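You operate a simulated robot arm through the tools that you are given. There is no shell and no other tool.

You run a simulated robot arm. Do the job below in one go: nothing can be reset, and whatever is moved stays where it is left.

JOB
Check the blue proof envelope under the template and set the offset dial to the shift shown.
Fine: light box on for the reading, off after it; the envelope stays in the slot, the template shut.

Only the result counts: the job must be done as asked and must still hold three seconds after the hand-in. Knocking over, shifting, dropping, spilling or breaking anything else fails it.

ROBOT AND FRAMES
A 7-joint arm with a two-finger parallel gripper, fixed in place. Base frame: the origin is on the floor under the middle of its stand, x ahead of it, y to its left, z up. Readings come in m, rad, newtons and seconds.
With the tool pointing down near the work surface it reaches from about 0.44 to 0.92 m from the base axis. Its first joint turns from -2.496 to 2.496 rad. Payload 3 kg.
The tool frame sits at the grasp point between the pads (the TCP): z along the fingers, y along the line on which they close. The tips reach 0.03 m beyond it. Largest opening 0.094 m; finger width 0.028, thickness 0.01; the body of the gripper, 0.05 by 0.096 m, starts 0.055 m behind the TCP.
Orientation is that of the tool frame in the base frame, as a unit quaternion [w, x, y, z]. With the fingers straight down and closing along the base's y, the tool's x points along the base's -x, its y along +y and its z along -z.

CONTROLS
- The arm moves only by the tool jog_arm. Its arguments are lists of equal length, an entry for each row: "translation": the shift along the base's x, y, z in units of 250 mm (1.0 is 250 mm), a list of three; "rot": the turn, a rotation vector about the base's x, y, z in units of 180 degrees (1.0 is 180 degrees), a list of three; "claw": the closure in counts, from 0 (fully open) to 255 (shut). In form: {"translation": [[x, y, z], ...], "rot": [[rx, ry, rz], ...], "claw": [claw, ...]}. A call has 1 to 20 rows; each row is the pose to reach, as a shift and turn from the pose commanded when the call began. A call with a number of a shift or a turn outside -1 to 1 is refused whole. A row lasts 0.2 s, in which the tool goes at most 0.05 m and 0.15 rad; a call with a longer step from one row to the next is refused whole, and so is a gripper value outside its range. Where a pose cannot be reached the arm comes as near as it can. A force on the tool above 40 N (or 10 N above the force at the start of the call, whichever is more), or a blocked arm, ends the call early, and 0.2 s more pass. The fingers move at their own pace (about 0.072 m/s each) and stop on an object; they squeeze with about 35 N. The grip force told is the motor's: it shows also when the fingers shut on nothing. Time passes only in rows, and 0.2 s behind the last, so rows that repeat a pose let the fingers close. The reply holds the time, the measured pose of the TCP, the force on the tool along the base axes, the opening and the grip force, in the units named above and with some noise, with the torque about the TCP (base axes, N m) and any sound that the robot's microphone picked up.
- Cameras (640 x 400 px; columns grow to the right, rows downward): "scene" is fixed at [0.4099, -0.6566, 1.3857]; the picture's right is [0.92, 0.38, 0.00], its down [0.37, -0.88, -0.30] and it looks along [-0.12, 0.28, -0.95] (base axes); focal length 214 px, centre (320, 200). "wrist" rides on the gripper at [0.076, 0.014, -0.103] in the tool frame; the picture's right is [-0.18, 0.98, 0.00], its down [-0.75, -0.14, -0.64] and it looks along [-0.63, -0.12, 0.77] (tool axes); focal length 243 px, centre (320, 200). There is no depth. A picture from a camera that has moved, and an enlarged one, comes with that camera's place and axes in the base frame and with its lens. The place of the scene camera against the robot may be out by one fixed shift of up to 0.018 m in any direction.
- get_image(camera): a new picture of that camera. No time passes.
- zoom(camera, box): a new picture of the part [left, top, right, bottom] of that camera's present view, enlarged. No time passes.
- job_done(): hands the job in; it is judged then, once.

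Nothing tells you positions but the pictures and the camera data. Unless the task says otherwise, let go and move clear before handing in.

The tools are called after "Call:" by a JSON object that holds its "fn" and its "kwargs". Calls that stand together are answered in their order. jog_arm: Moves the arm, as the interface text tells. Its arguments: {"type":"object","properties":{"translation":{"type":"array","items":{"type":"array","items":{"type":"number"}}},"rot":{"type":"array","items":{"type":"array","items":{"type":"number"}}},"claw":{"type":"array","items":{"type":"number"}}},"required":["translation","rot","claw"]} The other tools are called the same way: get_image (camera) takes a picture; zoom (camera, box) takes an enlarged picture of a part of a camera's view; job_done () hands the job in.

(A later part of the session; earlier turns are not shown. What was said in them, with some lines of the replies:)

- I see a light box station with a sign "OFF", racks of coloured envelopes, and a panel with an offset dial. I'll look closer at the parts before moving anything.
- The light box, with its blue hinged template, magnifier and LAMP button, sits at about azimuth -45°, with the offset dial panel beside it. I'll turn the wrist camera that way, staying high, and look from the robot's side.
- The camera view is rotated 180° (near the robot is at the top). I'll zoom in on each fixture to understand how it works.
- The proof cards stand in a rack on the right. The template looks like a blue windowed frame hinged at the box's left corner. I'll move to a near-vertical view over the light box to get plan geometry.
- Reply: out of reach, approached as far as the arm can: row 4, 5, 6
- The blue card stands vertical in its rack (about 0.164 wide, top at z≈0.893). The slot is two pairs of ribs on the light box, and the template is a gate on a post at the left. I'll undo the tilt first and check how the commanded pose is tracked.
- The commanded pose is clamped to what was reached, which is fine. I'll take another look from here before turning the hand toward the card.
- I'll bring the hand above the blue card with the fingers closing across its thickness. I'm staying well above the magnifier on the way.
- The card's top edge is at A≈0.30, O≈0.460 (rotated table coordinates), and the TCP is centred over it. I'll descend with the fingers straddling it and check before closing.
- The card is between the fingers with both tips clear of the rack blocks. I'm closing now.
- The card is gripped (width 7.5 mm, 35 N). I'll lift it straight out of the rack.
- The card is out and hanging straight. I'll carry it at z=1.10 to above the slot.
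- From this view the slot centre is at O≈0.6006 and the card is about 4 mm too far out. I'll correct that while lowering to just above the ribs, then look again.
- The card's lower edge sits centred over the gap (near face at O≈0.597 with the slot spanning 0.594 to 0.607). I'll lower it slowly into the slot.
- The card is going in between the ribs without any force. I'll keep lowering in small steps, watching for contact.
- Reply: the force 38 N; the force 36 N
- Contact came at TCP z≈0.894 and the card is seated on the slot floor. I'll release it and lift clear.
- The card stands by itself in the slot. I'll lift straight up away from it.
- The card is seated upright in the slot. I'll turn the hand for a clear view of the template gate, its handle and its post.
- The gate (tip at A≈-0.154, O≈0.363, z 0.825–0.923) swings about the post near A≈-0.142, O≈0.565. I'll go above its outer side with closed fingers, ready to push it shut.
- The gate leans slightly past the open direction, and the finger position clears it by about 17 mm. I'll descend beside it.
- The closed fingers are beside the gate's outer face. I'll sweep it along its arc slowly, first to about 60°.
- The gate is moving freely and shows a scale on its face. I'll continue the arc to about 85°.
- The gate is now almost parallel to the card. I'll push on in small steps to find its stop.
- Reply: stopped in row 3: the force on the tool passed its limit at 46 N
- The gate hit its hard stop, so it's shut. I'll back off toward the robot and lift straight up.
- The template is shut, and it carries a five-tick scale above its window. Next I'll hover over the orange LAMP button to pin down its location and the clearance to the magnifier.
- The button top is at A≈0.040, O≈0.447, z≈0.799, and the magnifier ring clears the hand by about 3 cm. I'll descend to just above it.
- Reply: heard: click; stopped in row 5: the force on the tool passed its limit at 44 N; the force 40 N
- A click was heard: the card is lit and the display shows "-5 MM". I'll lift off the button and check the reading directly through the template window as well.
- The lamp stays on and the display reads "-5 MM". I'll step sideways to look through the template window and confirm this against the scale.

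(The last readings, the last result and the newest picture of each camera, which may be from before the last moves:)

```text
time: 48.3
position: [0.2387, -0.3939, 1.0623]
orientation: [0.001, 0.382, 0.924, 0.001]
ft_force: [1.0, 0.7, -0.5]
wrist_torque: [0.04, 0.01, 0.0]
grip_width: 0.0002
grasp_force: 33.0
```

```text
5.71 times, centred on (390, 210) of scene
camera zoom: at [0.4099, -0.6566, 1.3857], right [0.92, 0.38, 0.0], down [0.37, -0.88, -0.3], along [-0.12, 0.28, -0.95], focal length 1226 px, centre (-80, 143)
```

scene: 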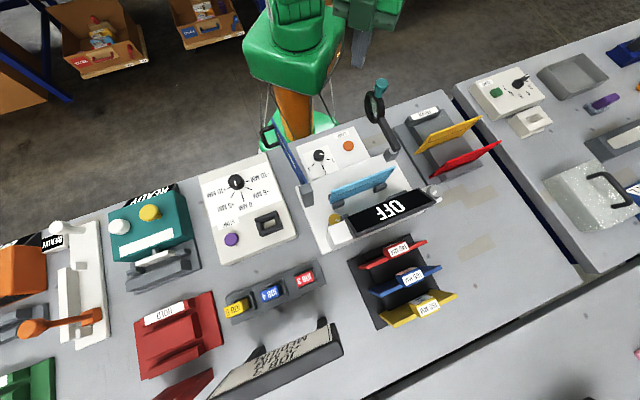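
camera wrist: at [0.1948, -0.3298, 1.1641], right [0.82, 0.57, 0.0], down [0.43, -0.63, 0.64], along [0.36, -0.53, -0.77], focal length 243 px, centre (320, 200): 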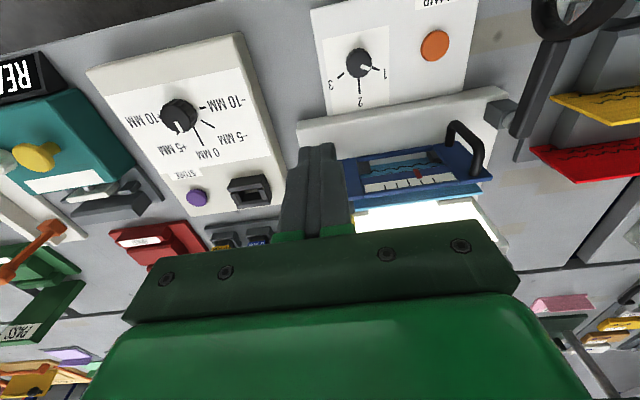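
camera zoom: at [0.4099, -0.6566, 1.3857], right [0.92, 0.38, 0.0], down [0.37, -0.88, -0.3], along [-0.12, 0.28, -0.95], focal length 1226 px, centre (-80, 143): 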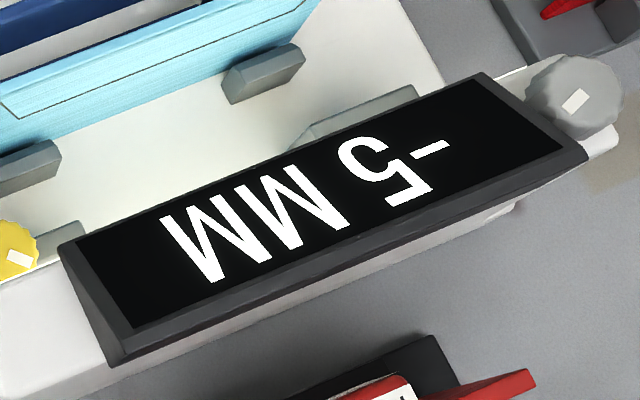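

The red pointer in the window sits on the tick next to centre on the minus side, which agrees with the display: shift -5 MM. Now I'll return over the LAMP button and switch the light box off.

Call:
{"fn": "jog_arm", "kwargs": {"translation": [[0.1, 0.1, 0], [0.2, 0.2, 0], [0.3, 0.3, 0], [0.414, 0.404, 0], [0.414, 0.404, -0.15], [0.414, 0.404, -0.32], [0.414, 0.404, -0.49], [0.414, 0.404, -0.66], [0.414, 0.404, -0.8], [0.414, 0.404, -0.8]], "rot": [[0, 0, 0], [0, 0, 0], [0, 0, 0], [0, 0, 0], [0, 0, 0], [0, 0, 0], [0, 0, 0], [0, 0, 0], [0, 0, 0], [0, 0, 0]], "claw": [255, 255, 255, 255, 255, 255, 255, 255, 255, 255]}}

Call:
{"fn": "get_image", "kwargs": {"camera": "wrist"}}

Call:
{"fn": "zoom", "kwargs": {"camera": "scene", "box": [290, 70, 420, 190]}}

```text
time: 50.5
position: [0.342, -0.2926, 0.8627]
orientation: [0.001, 0.382, 0.924, -0.001]
ft_force: [0.3, -0.3, -0.7]
wrist_torque: [-0.01, 0.01, -0.01]
grip_width: 0.0
grasp_force: 33.1
```

```text
taken
camera wrist: at [0.2985, -0.2289, 0.9644], right [0.82, 0.57, 0.0], down [0.43, -0.63, 0.64], along [0.36, -0.53, -0.77], focal length 243 px, centre (320, 200)
```

wrist: 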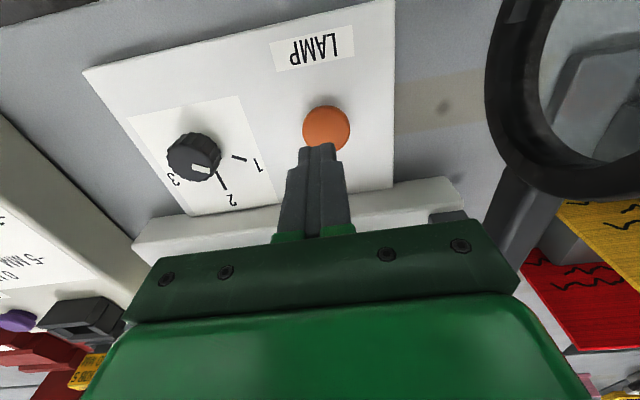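

```text
3.33 times, centred on (355, 130) of scene
camera zoom: at [0.4099, -0.6566, 1.3857], right [0.92, 0.38, 0.0], down [0.37, -0.88, -0.3], along [-0.12, 0.28, -0.95], focal length 715 px, centre (203, 433)
```

zoom: 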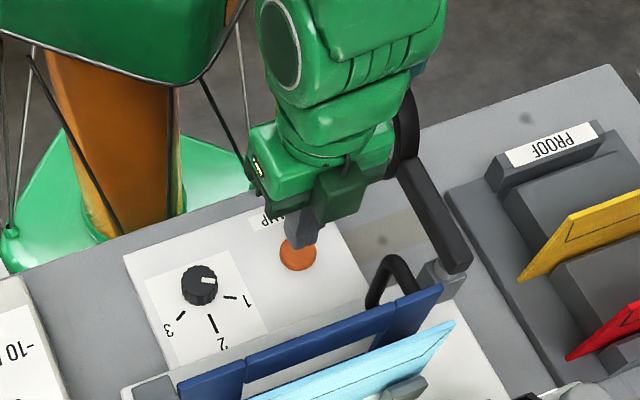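

Call:
{"fn": "jog_arm", "kwargs": {"translation": [[0, 0, -0.06], [0, 0, -0.1], [0, 0, -0.125], [0, 0, -0.138], [0, 0, -0.15], [0, 0, -0.15]], "rot": [[0, 0, 0], [0, 0, 0], [0, 0, 0], [0, 0, 0], [0, 0, 0], [0, 0, 0]], "claw": [255, 255, 255, 255, 255, 255]}}

Call:
{"fn": "zoom", "kwargs": {"camera": "scene", "box": [290, 110, 450, 240]}}

```text
time: 51.8
position: [0.3413, -0.2921, 0.8261]
orientation: [0.001, 0.383, 0.924, 0.0]
ft_force: [-5.5, 10.0, 35.7]
wrist_torque: [0.38, 0.25, 0.01]
grip_width: 0.0001
grasp_force: 32.8
heard: click
stopped in row 6: the force on the tool passed its limit at 41 N (the readings are from after the stop); the commanded pose is now the measured one
```

```text
3.08 times, centred on (370, 175) of scene
camera zoom: at [0.4099, -0.6566, 1.3857], right [0.92, 0.38, 0.0], down [0.37, -0.88, -0.3], along [-0.12, 0.28, -0.95], focal length 660 px, centre (166, 277)
```

zoom: 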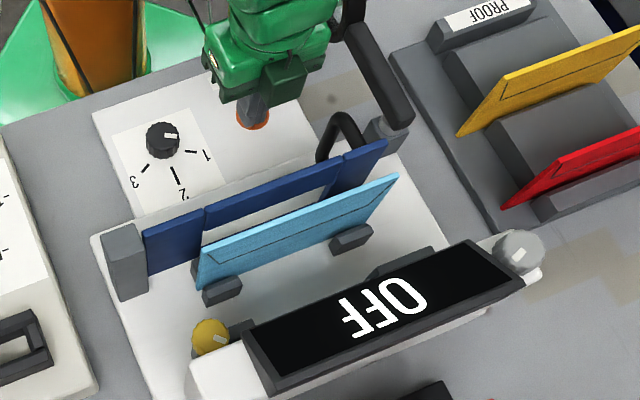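

The display shows OFF again. I'll lift clear and move over to the offset dial with the gripper open.

Call:
{"fn": "jog_arm", "kwargs": {"translation": [[0, 0, 0.04], [0, 0, 0.15], [0, 0, 0.32], [0, 0, 0.5], [0, 0, 0.68], [0, 0, 0.85], [0, 0, 0.96], [0, 0, 0.96]], "rot": [[0, 0, 0], [0, 0, 0], [0, 0, 0], [0, 0, 0], [0, 0, 0], [0, 0, 0], [0, 0, 0], [0, 0, 0]], "claw": [255, 255, 255, 255, 255, 255, 255, 255]}}

Call:
{"fn": "jog_arm", "kwargs": {"translation": [[-0.09, -0.095, 0], [-0.18, -0.19, 0], [-0.27, -0.285, 0], [-0.36, -0.38, 0], [-0.45, -0.475, 0], [-0.54, -0.57, 0], [-0.63, -0.665, 0], [-0.72, -0.76, 0], [-0.81, -0.855, 0], [-0.893, -0.946, 0], [-0.893, -0.946, 0]], "rot": [[0, 0, -0.025], [0, 0, -0.05], [0, 0, -0.075], [0, 0, -0.1], [0, 0, -0.125], [0, 0, -0.15], [0, 0, -0.175], [0, 0, -0.2], [0, 0, -0.225], [0, 0, -0.25], [0, 0, -0.25]], "claw": [255, 255, 255, 255, 255, 60, 60, 60, 60, 60, 60]}}

Call:
{"fn": "get_image", "kwargs": {"camera": "wrist"}}

Call:
{"fn": "zoom", "kwargs": {"camera": "scene", "box": [180, 130, 440, 260]}}

```text
time: 53.6
position: [0.3414, -0.2917, 1.0667]
orientation: [0.0, 0.383, 0.924, 0.0]
ft_force: [0.2, 0.1, 0.6]
wrist_torque: [0.0, -0.01, 0.0]
grip_width: 0.0
grasp_force: 32.4
```

```text
time: 56.0
position: [0.1193, -0.5293, 1.0668]
orientation: [0.001, 0.707, 0.707, -0.001]
ft_force: [0.3, -0.5, -0.7]
wrist_torque: [-0.02, -0.05, -0.03]
grip_width: 0.0719
grasp_force: 0.0
```

```text
taken
camera wrist: at [0.1334, -0.4533, 1.1681], right [0.98, -0.18, 0.0], down [-0.14, -0.75, 0.64], along [-0.12, -0.63, -0.77], focal length 243 px, centre (320, 200)
```

wrist: 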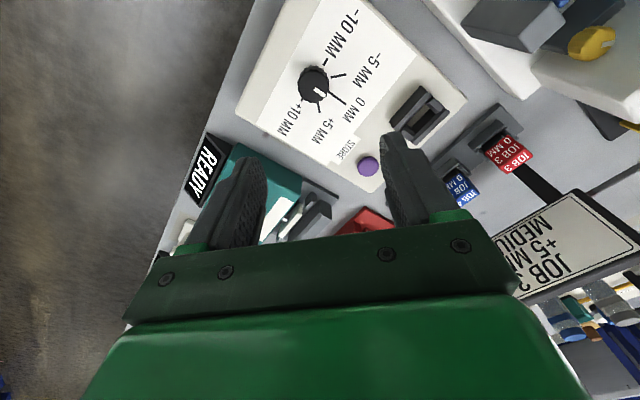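

```text
2.46 times, centred on (310, 195) of scene
camera zoom: at [0.4099, -0.6566, 1.3857], right [0.92, 0.38, 0.0], down [0.37, -0.88, -0.3], along [-0.12, 0.28, -0.95], focal length 528 px, centre (345, 212)
```

zoom: 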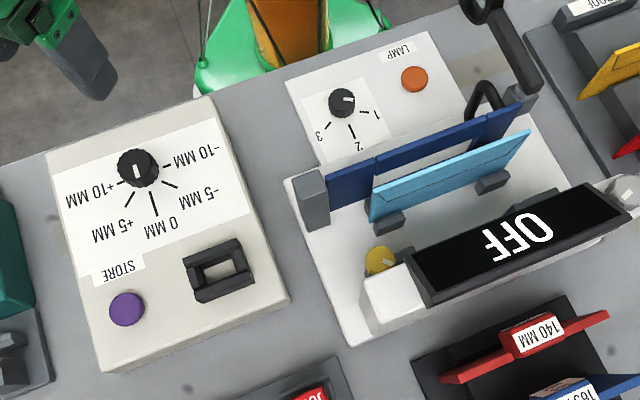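

Call:
{"fn": "zoom", "kwargs": {"camera": "wrist", "box": [260, 30, 380, 150]}}

Call:
{"fn": "zoom", "kwargs": {"camera": "scene", "box": [200, 160, 290, 220]}}

```text
3.33 times, centred on (320, 90) of wrist
camera zoom: at [0.1334, -0.4533, 1.1681], right [0.98, -0.18, 0.0], down [-0.14, -0.75, 0.64], along [-0.12, -0.63, -0.77], focal length 809 px, centre (320, 567)
```

zoom: 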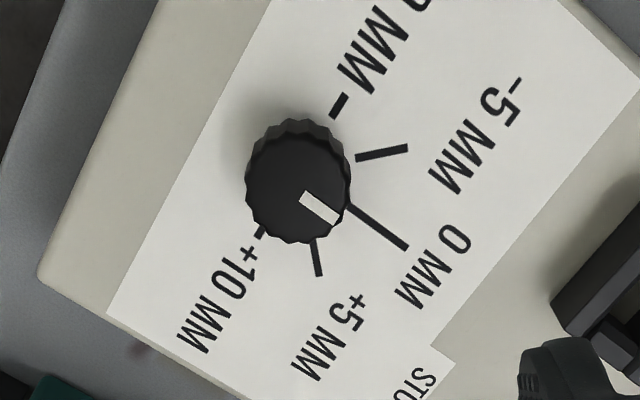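

```text
6.67 times, centred on (245, 190) of scene
camera zoom: at [0.4099, -0.6566, 1.3857], right [0.92, 0.38, 0.0], down [0.37, -0.88, -0.3], along [-0.12, 0.28, -0.95], focal length 1430 px, centre (820, 267)
```

zoom: 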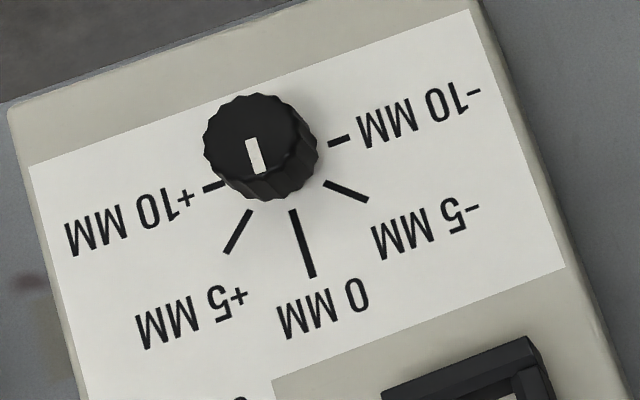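

The dial pointer currently sits at 0 MM, and the -5 mark is 45° away toward +A (a +45° turn about z). I'll centre over the knob axis at about (0.110, -0.536) and go partway down to check.

Call:
{"fn": "jog_arm", "kwargs": {"translation": [[-0.0376, -0.0256, -0.1], [-0.0376, -0.0256, -0.24], [-0.0376, -0.0256, -0.38], [-0.0376, -0.0256, -0.5], [-0.0376, -0.0256, -0.6], [-0.0376, -0.0256, -0.66], [-0.0376, -0.0256, -0.66]], "rot": [[0, 0, 0], [0, 0, 0], [0, 0, 0], [0, 0, 0], [0, 0, 0], [0, 0, 0], [0, 0, 0]], "claw": [60, 60, 60, 60, 60, 60, 60]}}

Call:
{"fn": "get_image", "kwargs": {"camera": "wrist"}}

Call:
{"fn": "zoom", "kwargs": {"camera": "wrist", "box": [220, 60, 420, 260]}}

Call:
{"fn": "zoom", "kwargs": {"camera": "scene", "box": [190, 130, 310, 230]}}

```text
time: 57.6
position: [0.1091, -0.5346, 0.8998]
orientation: [0.001, 0.707, 0.707, -0.001]
ft_force: [0.2, -1.3, 0.0]
wrist_torque: [0.0, 0.01, -0.02]
grip_width: 0.0716
grasp_force: 0.0
```

```text
taken
camera wrist: at [0.1239, -0.4593, 1.0021], right [0.98, -0.18, 0.0], down [-0.14, -0.75, 0.64], along [-0.12, -0.63, -0.76], focal length 243 px, centre (320, 200)
```

wrist: 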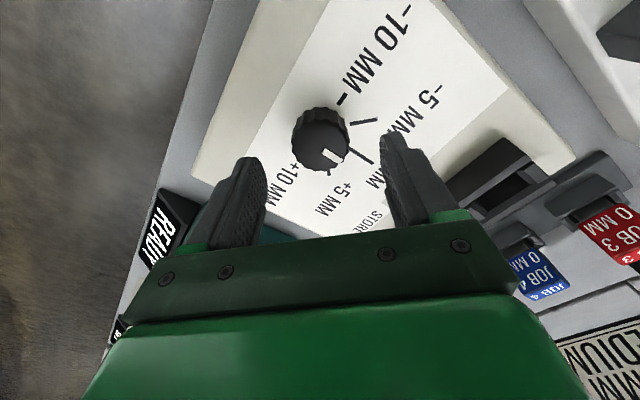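

```text
2.00 times, centred on (320, 160) of wrist
camera zoom: at [0.1239, -0.4593, 1.0021], right [0.98, -0.18, 0.0], down [-0.14, -0.75, 0.64], along [-0.12, -0.63, -0.76], focal length 485 px, centre (320, 280)
```

zoom: 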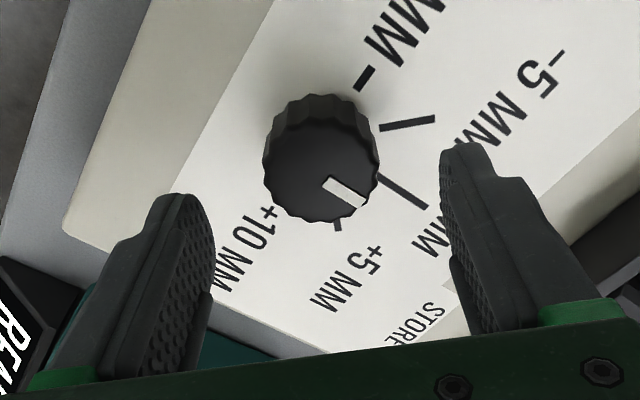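

```text
4.00 times, centred on (250, 180) of scene
camera zoom: at [0.4099, -0.6566, 1.3857], right [0.92, 0.38, 0.0], down [0.37, -0.88, -0.3], along [-0.12, 0.28, -0.95], focal length 858 px, centre (600, 280)
```

zoom: 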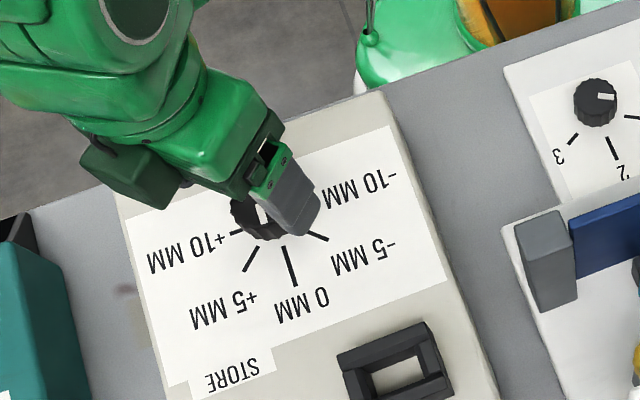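

The knob is centred between the fingers. I'll go down around it and close.

Call:
{"fn": "jog_arm", "kwargs": {"translation": [[0, 0, -0.05], [0, 0, -0.1], [0, 0, -0.14], [0, 0, -0.148], [0, 0, -0.148]], "rot": [[0, 0, 0], [0, 0, 0], [0, 0, 0], [0, 0, 0], [0, 0, 0]], "claw": [60, 60, 60, 60, 60]}}

Call:
{"fn": "jog_arm", "kwargs": {"translation": [[0, 0, 0], [0, 0, 0], [0, 0, 0], [0, 0, 0]], "rot": [[0, 0, 0], [0, 0, 0], [0, 0, 0], [0, 0, 0]], "claw": [255, 255, 255, 255]}}

Call:
{"fn": "zoom", "kwargs": {"camera": "wrist", "box": [220, 60, 420, 260]}}

```text
time: 58.8
position: [0.1089, -0.5363, 0.8641]
orientation: [0.0, 0.707, 0.708, 0.0]
ft_force: [-0.6, -0.4, -0.5]
wrist_torque: [-0.01, 0.04, -0.02]
grip_width: 0.0719
grasp_force: 0.0
```

```text
time: 59.8
position: [0.1104, -0.5346, 0.8653]
orientation: [0.001, 0.707, 0.707, 0.0]
ft_force: [14.4, 0.3, -1.2]
wrist_torque: [-0.15, 0.49, -0.05]
grip_width: 0.0378
grasp_force: 44.5
```

```text
2.00 times, centred on (320, 160) of wrist
camera zoom: at [0.1245, -0.4594, 0.9659], right [0.98, -0.18, 0.0], down [-0.14, -0.75, 0.64], along [-0.12, -0.63, -0.77], focal length 485 px, centre (320, 280)
```

zoom: 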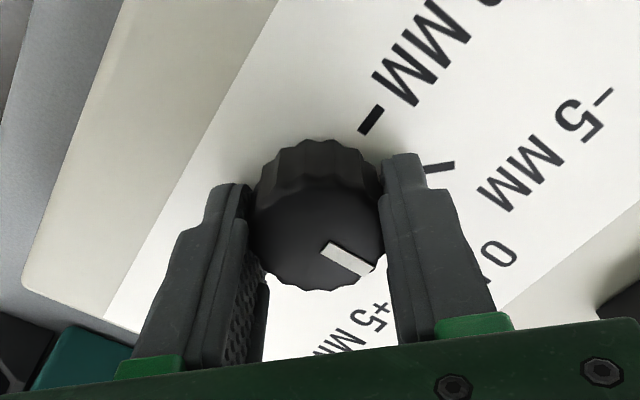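

The knob is held with a small sideways load, so I'll centre by 1 mm to relieve it before turning.

Call:
{"fn": "jog_arm", "kwargs": {"translation": [[0.004, 0, 0], [0.004, 0, 0]], "rot": [[0, 0, 0], [0, 0, 0]], "claw": [255, 255]}}

```text
time: 60.4
position: [0.1107, -0.5349, 0.8645]
orientation: [0.001, 0.707, 0.707, 0.0]
ft_force: [-1.3, -0.5, 2.2]
wrist_torque: [0.1, 0.7, 0.01]
grip_width: 0.0377
grasp_force: 44.9
```

The load is relieved. I'll turn the knob +45° about z slowly.

Call:
{"fn": "jog_arm", "kwargs": {"translation": [[0, 0, 0], [0, 0, 0], [0, 0, 0], [0, 0, 0], [0, 0, 0], [0, 0, 0], [0, 0, 0], [0, 0, 0], [0, 0, 0], [0, 0, 0], [0, 0, 0]], "rot": [[0, 0, 0.025], [0, 0, 0.05], [0, 0, 0.075], [0, 0, 0.1], [0, 0, 0.125], [0, 0, 0.15], [0, 0, 0.175], [0, 0, 0.2], [0, 0, 0.225], [0, 0, 0.25], [0, 0, 0.25]], "claw": [255, 255, 255, 255, 255, 255, 255, 255, 255, 255, 255]}}

Call:
{"fn": "get_image", "kwargs": {"camera": "wrist"}}

Call:
{"fn": "zoom", "kwargs": {"camera": "wrist", "box": [220, 60, 420, 260]}}

Call:
{"fn": "zoom", "kwargs": {"camera": "scene", "box": [190, 130, 310, 230]}}

```text
time: 62.5
position: [0.1107, -0.5353, 0.8639]
orientation: [0.002, 0.409, 0.913, 0.001]
ft_force: [5.6, 2.0, 7.3]
wrist_torque: [-0.47, 0.23, -0.02]
grip_width: 0.0379
grasp_force: 44.9
stopped in row 10: the force on the tool passed its limit at 41 N (the readings are from after the stop); the commanded pose is now the measured one
```

```text
taken
camera wrist: at [0.0711, -0.4689, 0.9658], right [0.86, 0.52, 0.0], down [0.39, -0.66, 0.64], along [0.33, -0.55, -0.76], focal length 243 px, centre (320, 200)
```

wrist: 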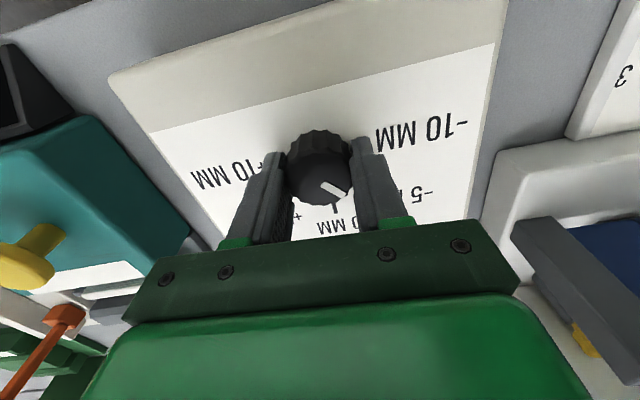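

```text
2.00 times, centred on (320, 160) of wrist
camera zoom: at [0.0711, -0.4689, 0.9658], right [0.86, 0.52, 0.0], down [0.39, -0.66, 0.64], along [0.33, -0.55, -0.76], focal length 485 px, centre (320, 280)
```

zoom: 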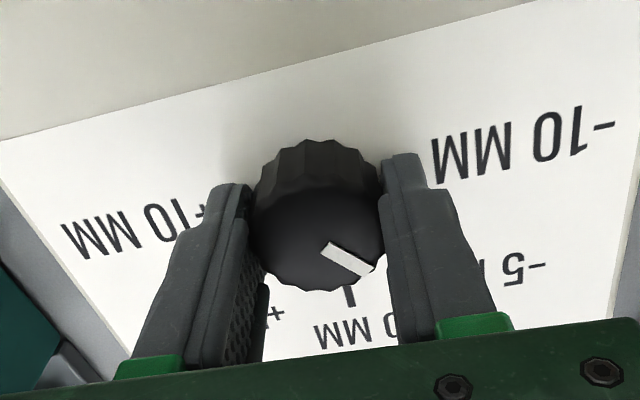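

```text
4.00 times, centred on (250, 180) of scene
camera zoom: at [0.4099, -0.6566, 1.3857], right [0.92, 0.38, 0.0], down [0.37, -0.88, -0.3], along [-0.12, 0.28, -0.95], focal length 858 px, centre (600, 280)
```

zoom: 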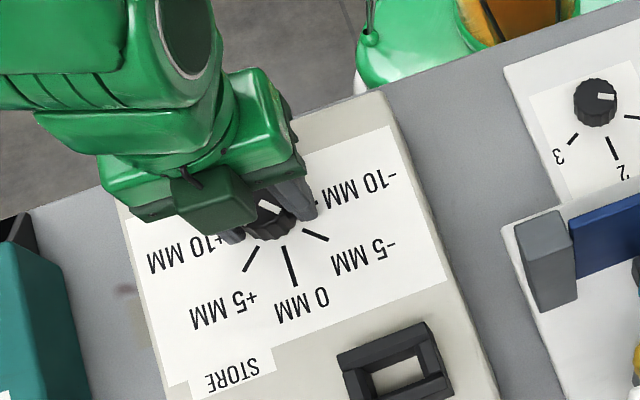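

The turn stopped at about 41.7° when a side force built up. I'll recentre slightly and finish the last few degrees.

Call:
{"fn": "jog_arm", "kwargs": {"translation": [[0.0015, 0.0005, 0], [0.0015, 0.0005, 0], [0.0015, 0.0005, 0], [0.0015, 0.0005, 0]], "rot": [[0, 0, 0], [0, 0, 0.009], [0, 0, 0.0185], [0, 0, 0.0185]], "claw": [255, 255, 255, 255]}}

Call:
{"fn": "zoom", "kwargs": {"camera": "wrist", "box": [220, 60, 420, 260]}}

```text
time: 63.5
position: [0.1116, -0.5343, 0.864]
orientation: [0.001, 0.383, 0.924, 0.0]
ft_force: [-2.3, 8.2, 21.0]
wrist_torque: [0.25, 0.68, -0.02]
grip_width: 0.0376
grasp_force: 44.9
```

```text
2.00 times, centred on (320, 160) of wrist
camera zoom: at [0.0674, -0.4713, 0.9658], right [0.82, 0.57, 0.0], down [0.43, -0.63, 0.64], along [0.37, -0.53, -0.76], focal length 485 px, centre (320, 280)
```

zoom: 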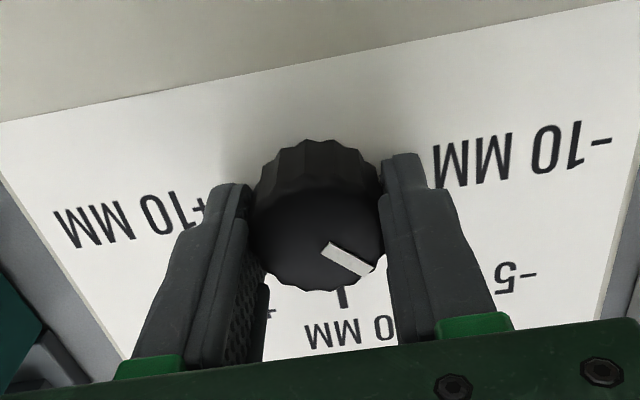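

The hand is now at exactly +45°. I'll open the fingers and lift straight up, then check the pointer.

Call:
{"fn": "jog_arm", "kwargs": {"translation": [[0, 0, 0], [0, 0, 0], [0, 0, 0], [0, 0, 0]], "rot": [[0, 0, 0], [0, 0, 0], [0, 0, 0], [0, 0, 0]], "claw": [60, 60, 60, 60]}}

Call:
{"fn": "jog_arm", "kwargs": {"translation": [[0, 0, 0.06], [0, 0, 0.15], [0, 0, 0.3], [0, 0, 0.46], [0, 0, 0.62], [0, 0, 0.78], [0, 0, 0.78]], "rot": [[0, 0, 0], [0, 0, 0], [0, 0, 0], [0, 0, 0], [0, 0, 0], [0, 0, 0], [0, 0, 0]], "claw": [60, 60, 60, 60, 60, 60, 60]}}

Call:
{"fn": "get_image", "kwargs": {"camera": "wrist"}}

Call:
{"fn": "zoom", "kwargs": {"camera": "wrist", "box": [260, 20, 400, 150]}}

Call:
{"fn": "zoom", "kwargs": {"camera": "scene", "box": [200, 160, 290, 220]}}

```text
time: 64.5
position: [0.1103, -0.5349, 0.8641]
orientation: [0.002, 0.383, 0.924, 0.0]
ft_force: [-1.2, 0.2, -0.2]
wrist_torque: [0.02, 0.01, -0.01]
grip_width: 0.072
grasp_force: 0.1
```

```text
time: 66.1
position: [0.1115, -0.5361, 1.0594]
orientation: [0.002, 0.383, 0.924, -0.001]
ft_force: [-0.1, -0.3, -0.3]
wrist_torque: [0.01, -0.02, -0.06]
grip_width: 0.0718
grasp_force: 0.1
```

```text
taken
camera wrist: at [0.0674, -0.4717, 1.1612], right [0.82, 0.57, 0.0], down [0.43, -0.63, 0.64], along [0.37, -0.53, -0.76], focal length 243 px, centre (320, 200)
```

wrist: 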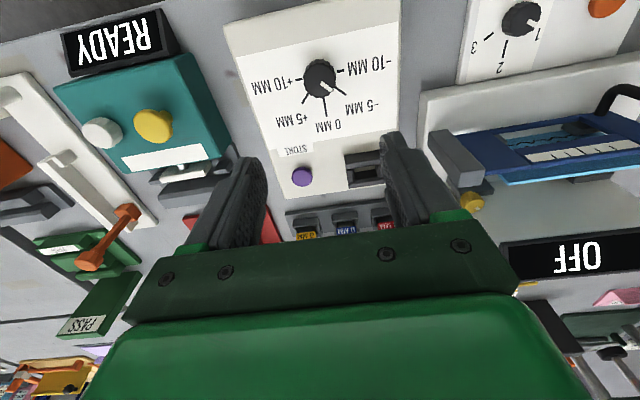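

```text
3.08 times, centred on (330, 85) of wrist
camera zoom: at [0.0674, -0.4717, 1.1612], right [0.82, 0.57, 0.0], down [0.43, -0.63, 0.64], along [0.37, -0.53, -0.76], focal length 746 px, centre (289, 554)
```

zoom: 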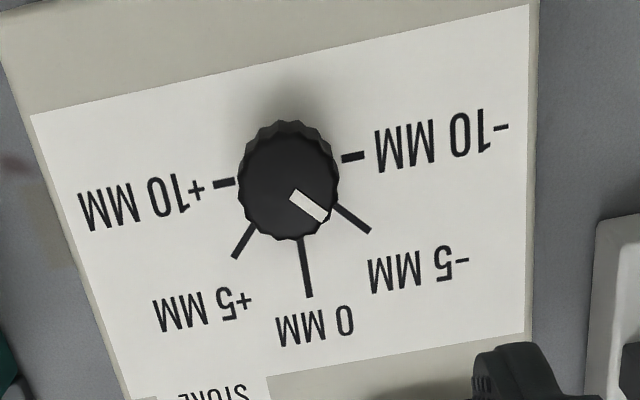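

```text
6.67 times, centred on (245, 190) of scene
camera zoom: at [0.4099, -0.6566, 1.3857], right [0.92, 0.38, 0.0], down [0.37, -0.88, -0.3], along [-0.12, 0.28, -0.95], focal length 1430 px, centre (820, 267)
```

zoom: 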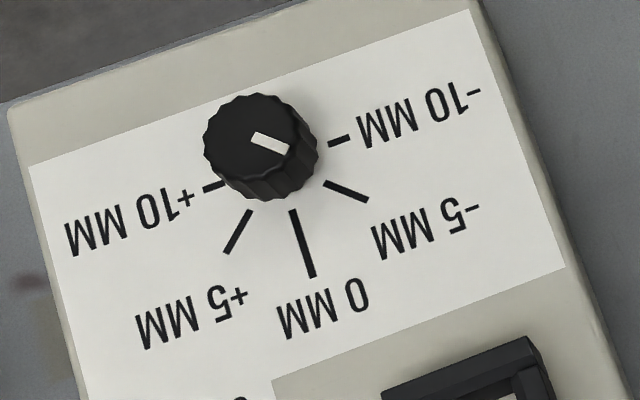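

The pointer now lines up with the -5 MM mark (about 44–45° measured). I'll verify the final state of everything from both cameras.

Call:
{"fn": "get_image", "kwargs": {"camera": "scene"}}

Call:
{"fn": "zoom", "kwargs": {"camera": "wrist", "box": [400, 80, 640, 280]}}

Call:
{"fn": "zoom", "kwargs": {"camera": "scene", "box": [270, 110, 450, 250]}}

```text
taken
```

scene: 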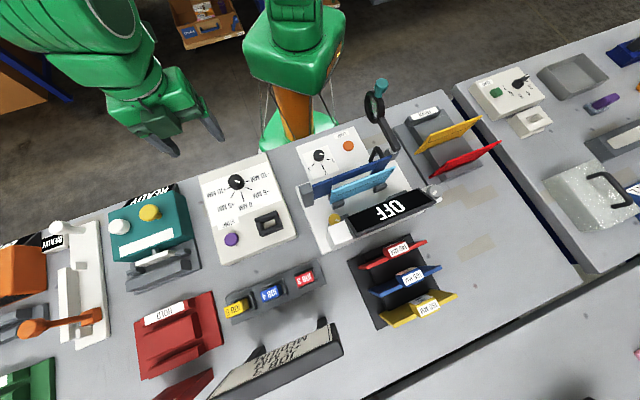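

```text
2.00 times, centred on (520, 180) of wrist
camera zoom: at [0.0674, -0.4717, 1.1612], right [0.82, 0.57, 0.0], down [0.43, -0.63, 0.64], along [0.37, -0.53, -0.76], focal length 485 px, centre (-80, 240)
```

zoom: 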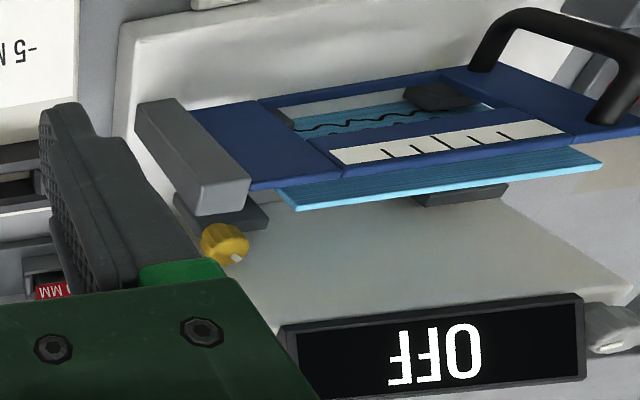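

```text
2.86 times, centred on (360, 180) of scene
camera zoom: at [0.4099, -0.6566, 1.3857], right [0.92, 0.38, 0.0], down [0.37, -0.88, -0.3], along [-0.12, 0.28, -0.95], focal length 613 px, centre (206, 257)
```

zoom: 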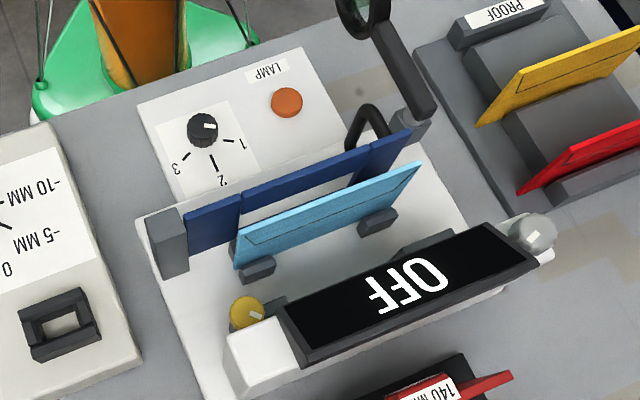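

Everything checks out. The blue envelope stands in the slot, the template is shut, the light box shows OFF and the dial points at -5 MM. The gripper is empty and about 0.2 m above the dial, so I'm handing in.

Call:
{"fn": "job_done", "kwargs": {}}

```text
The job is handed in.
```

The job is done and handed in: the offset dial is set to **-5 MM**, the shift shown for the blue proof envelope.

- **Reading:** with the template shut over the envelope and the light box on, the display showed -5 MM. The red pointer in the template window sat on the matching tick.
- **Dial:** it started at 0 MM. I turned it 45°, and the pointer now lines up with the -5 MM mark.
- **Light box:** switched off after the reading, and its display shows OFF.
- **Envelope and template:** the envelope is standing in the slot, and the template is shut against its stop.

In the last pictures nothing else had moved. The gripper was empty and about 0.2 m above the dial when I handed in.
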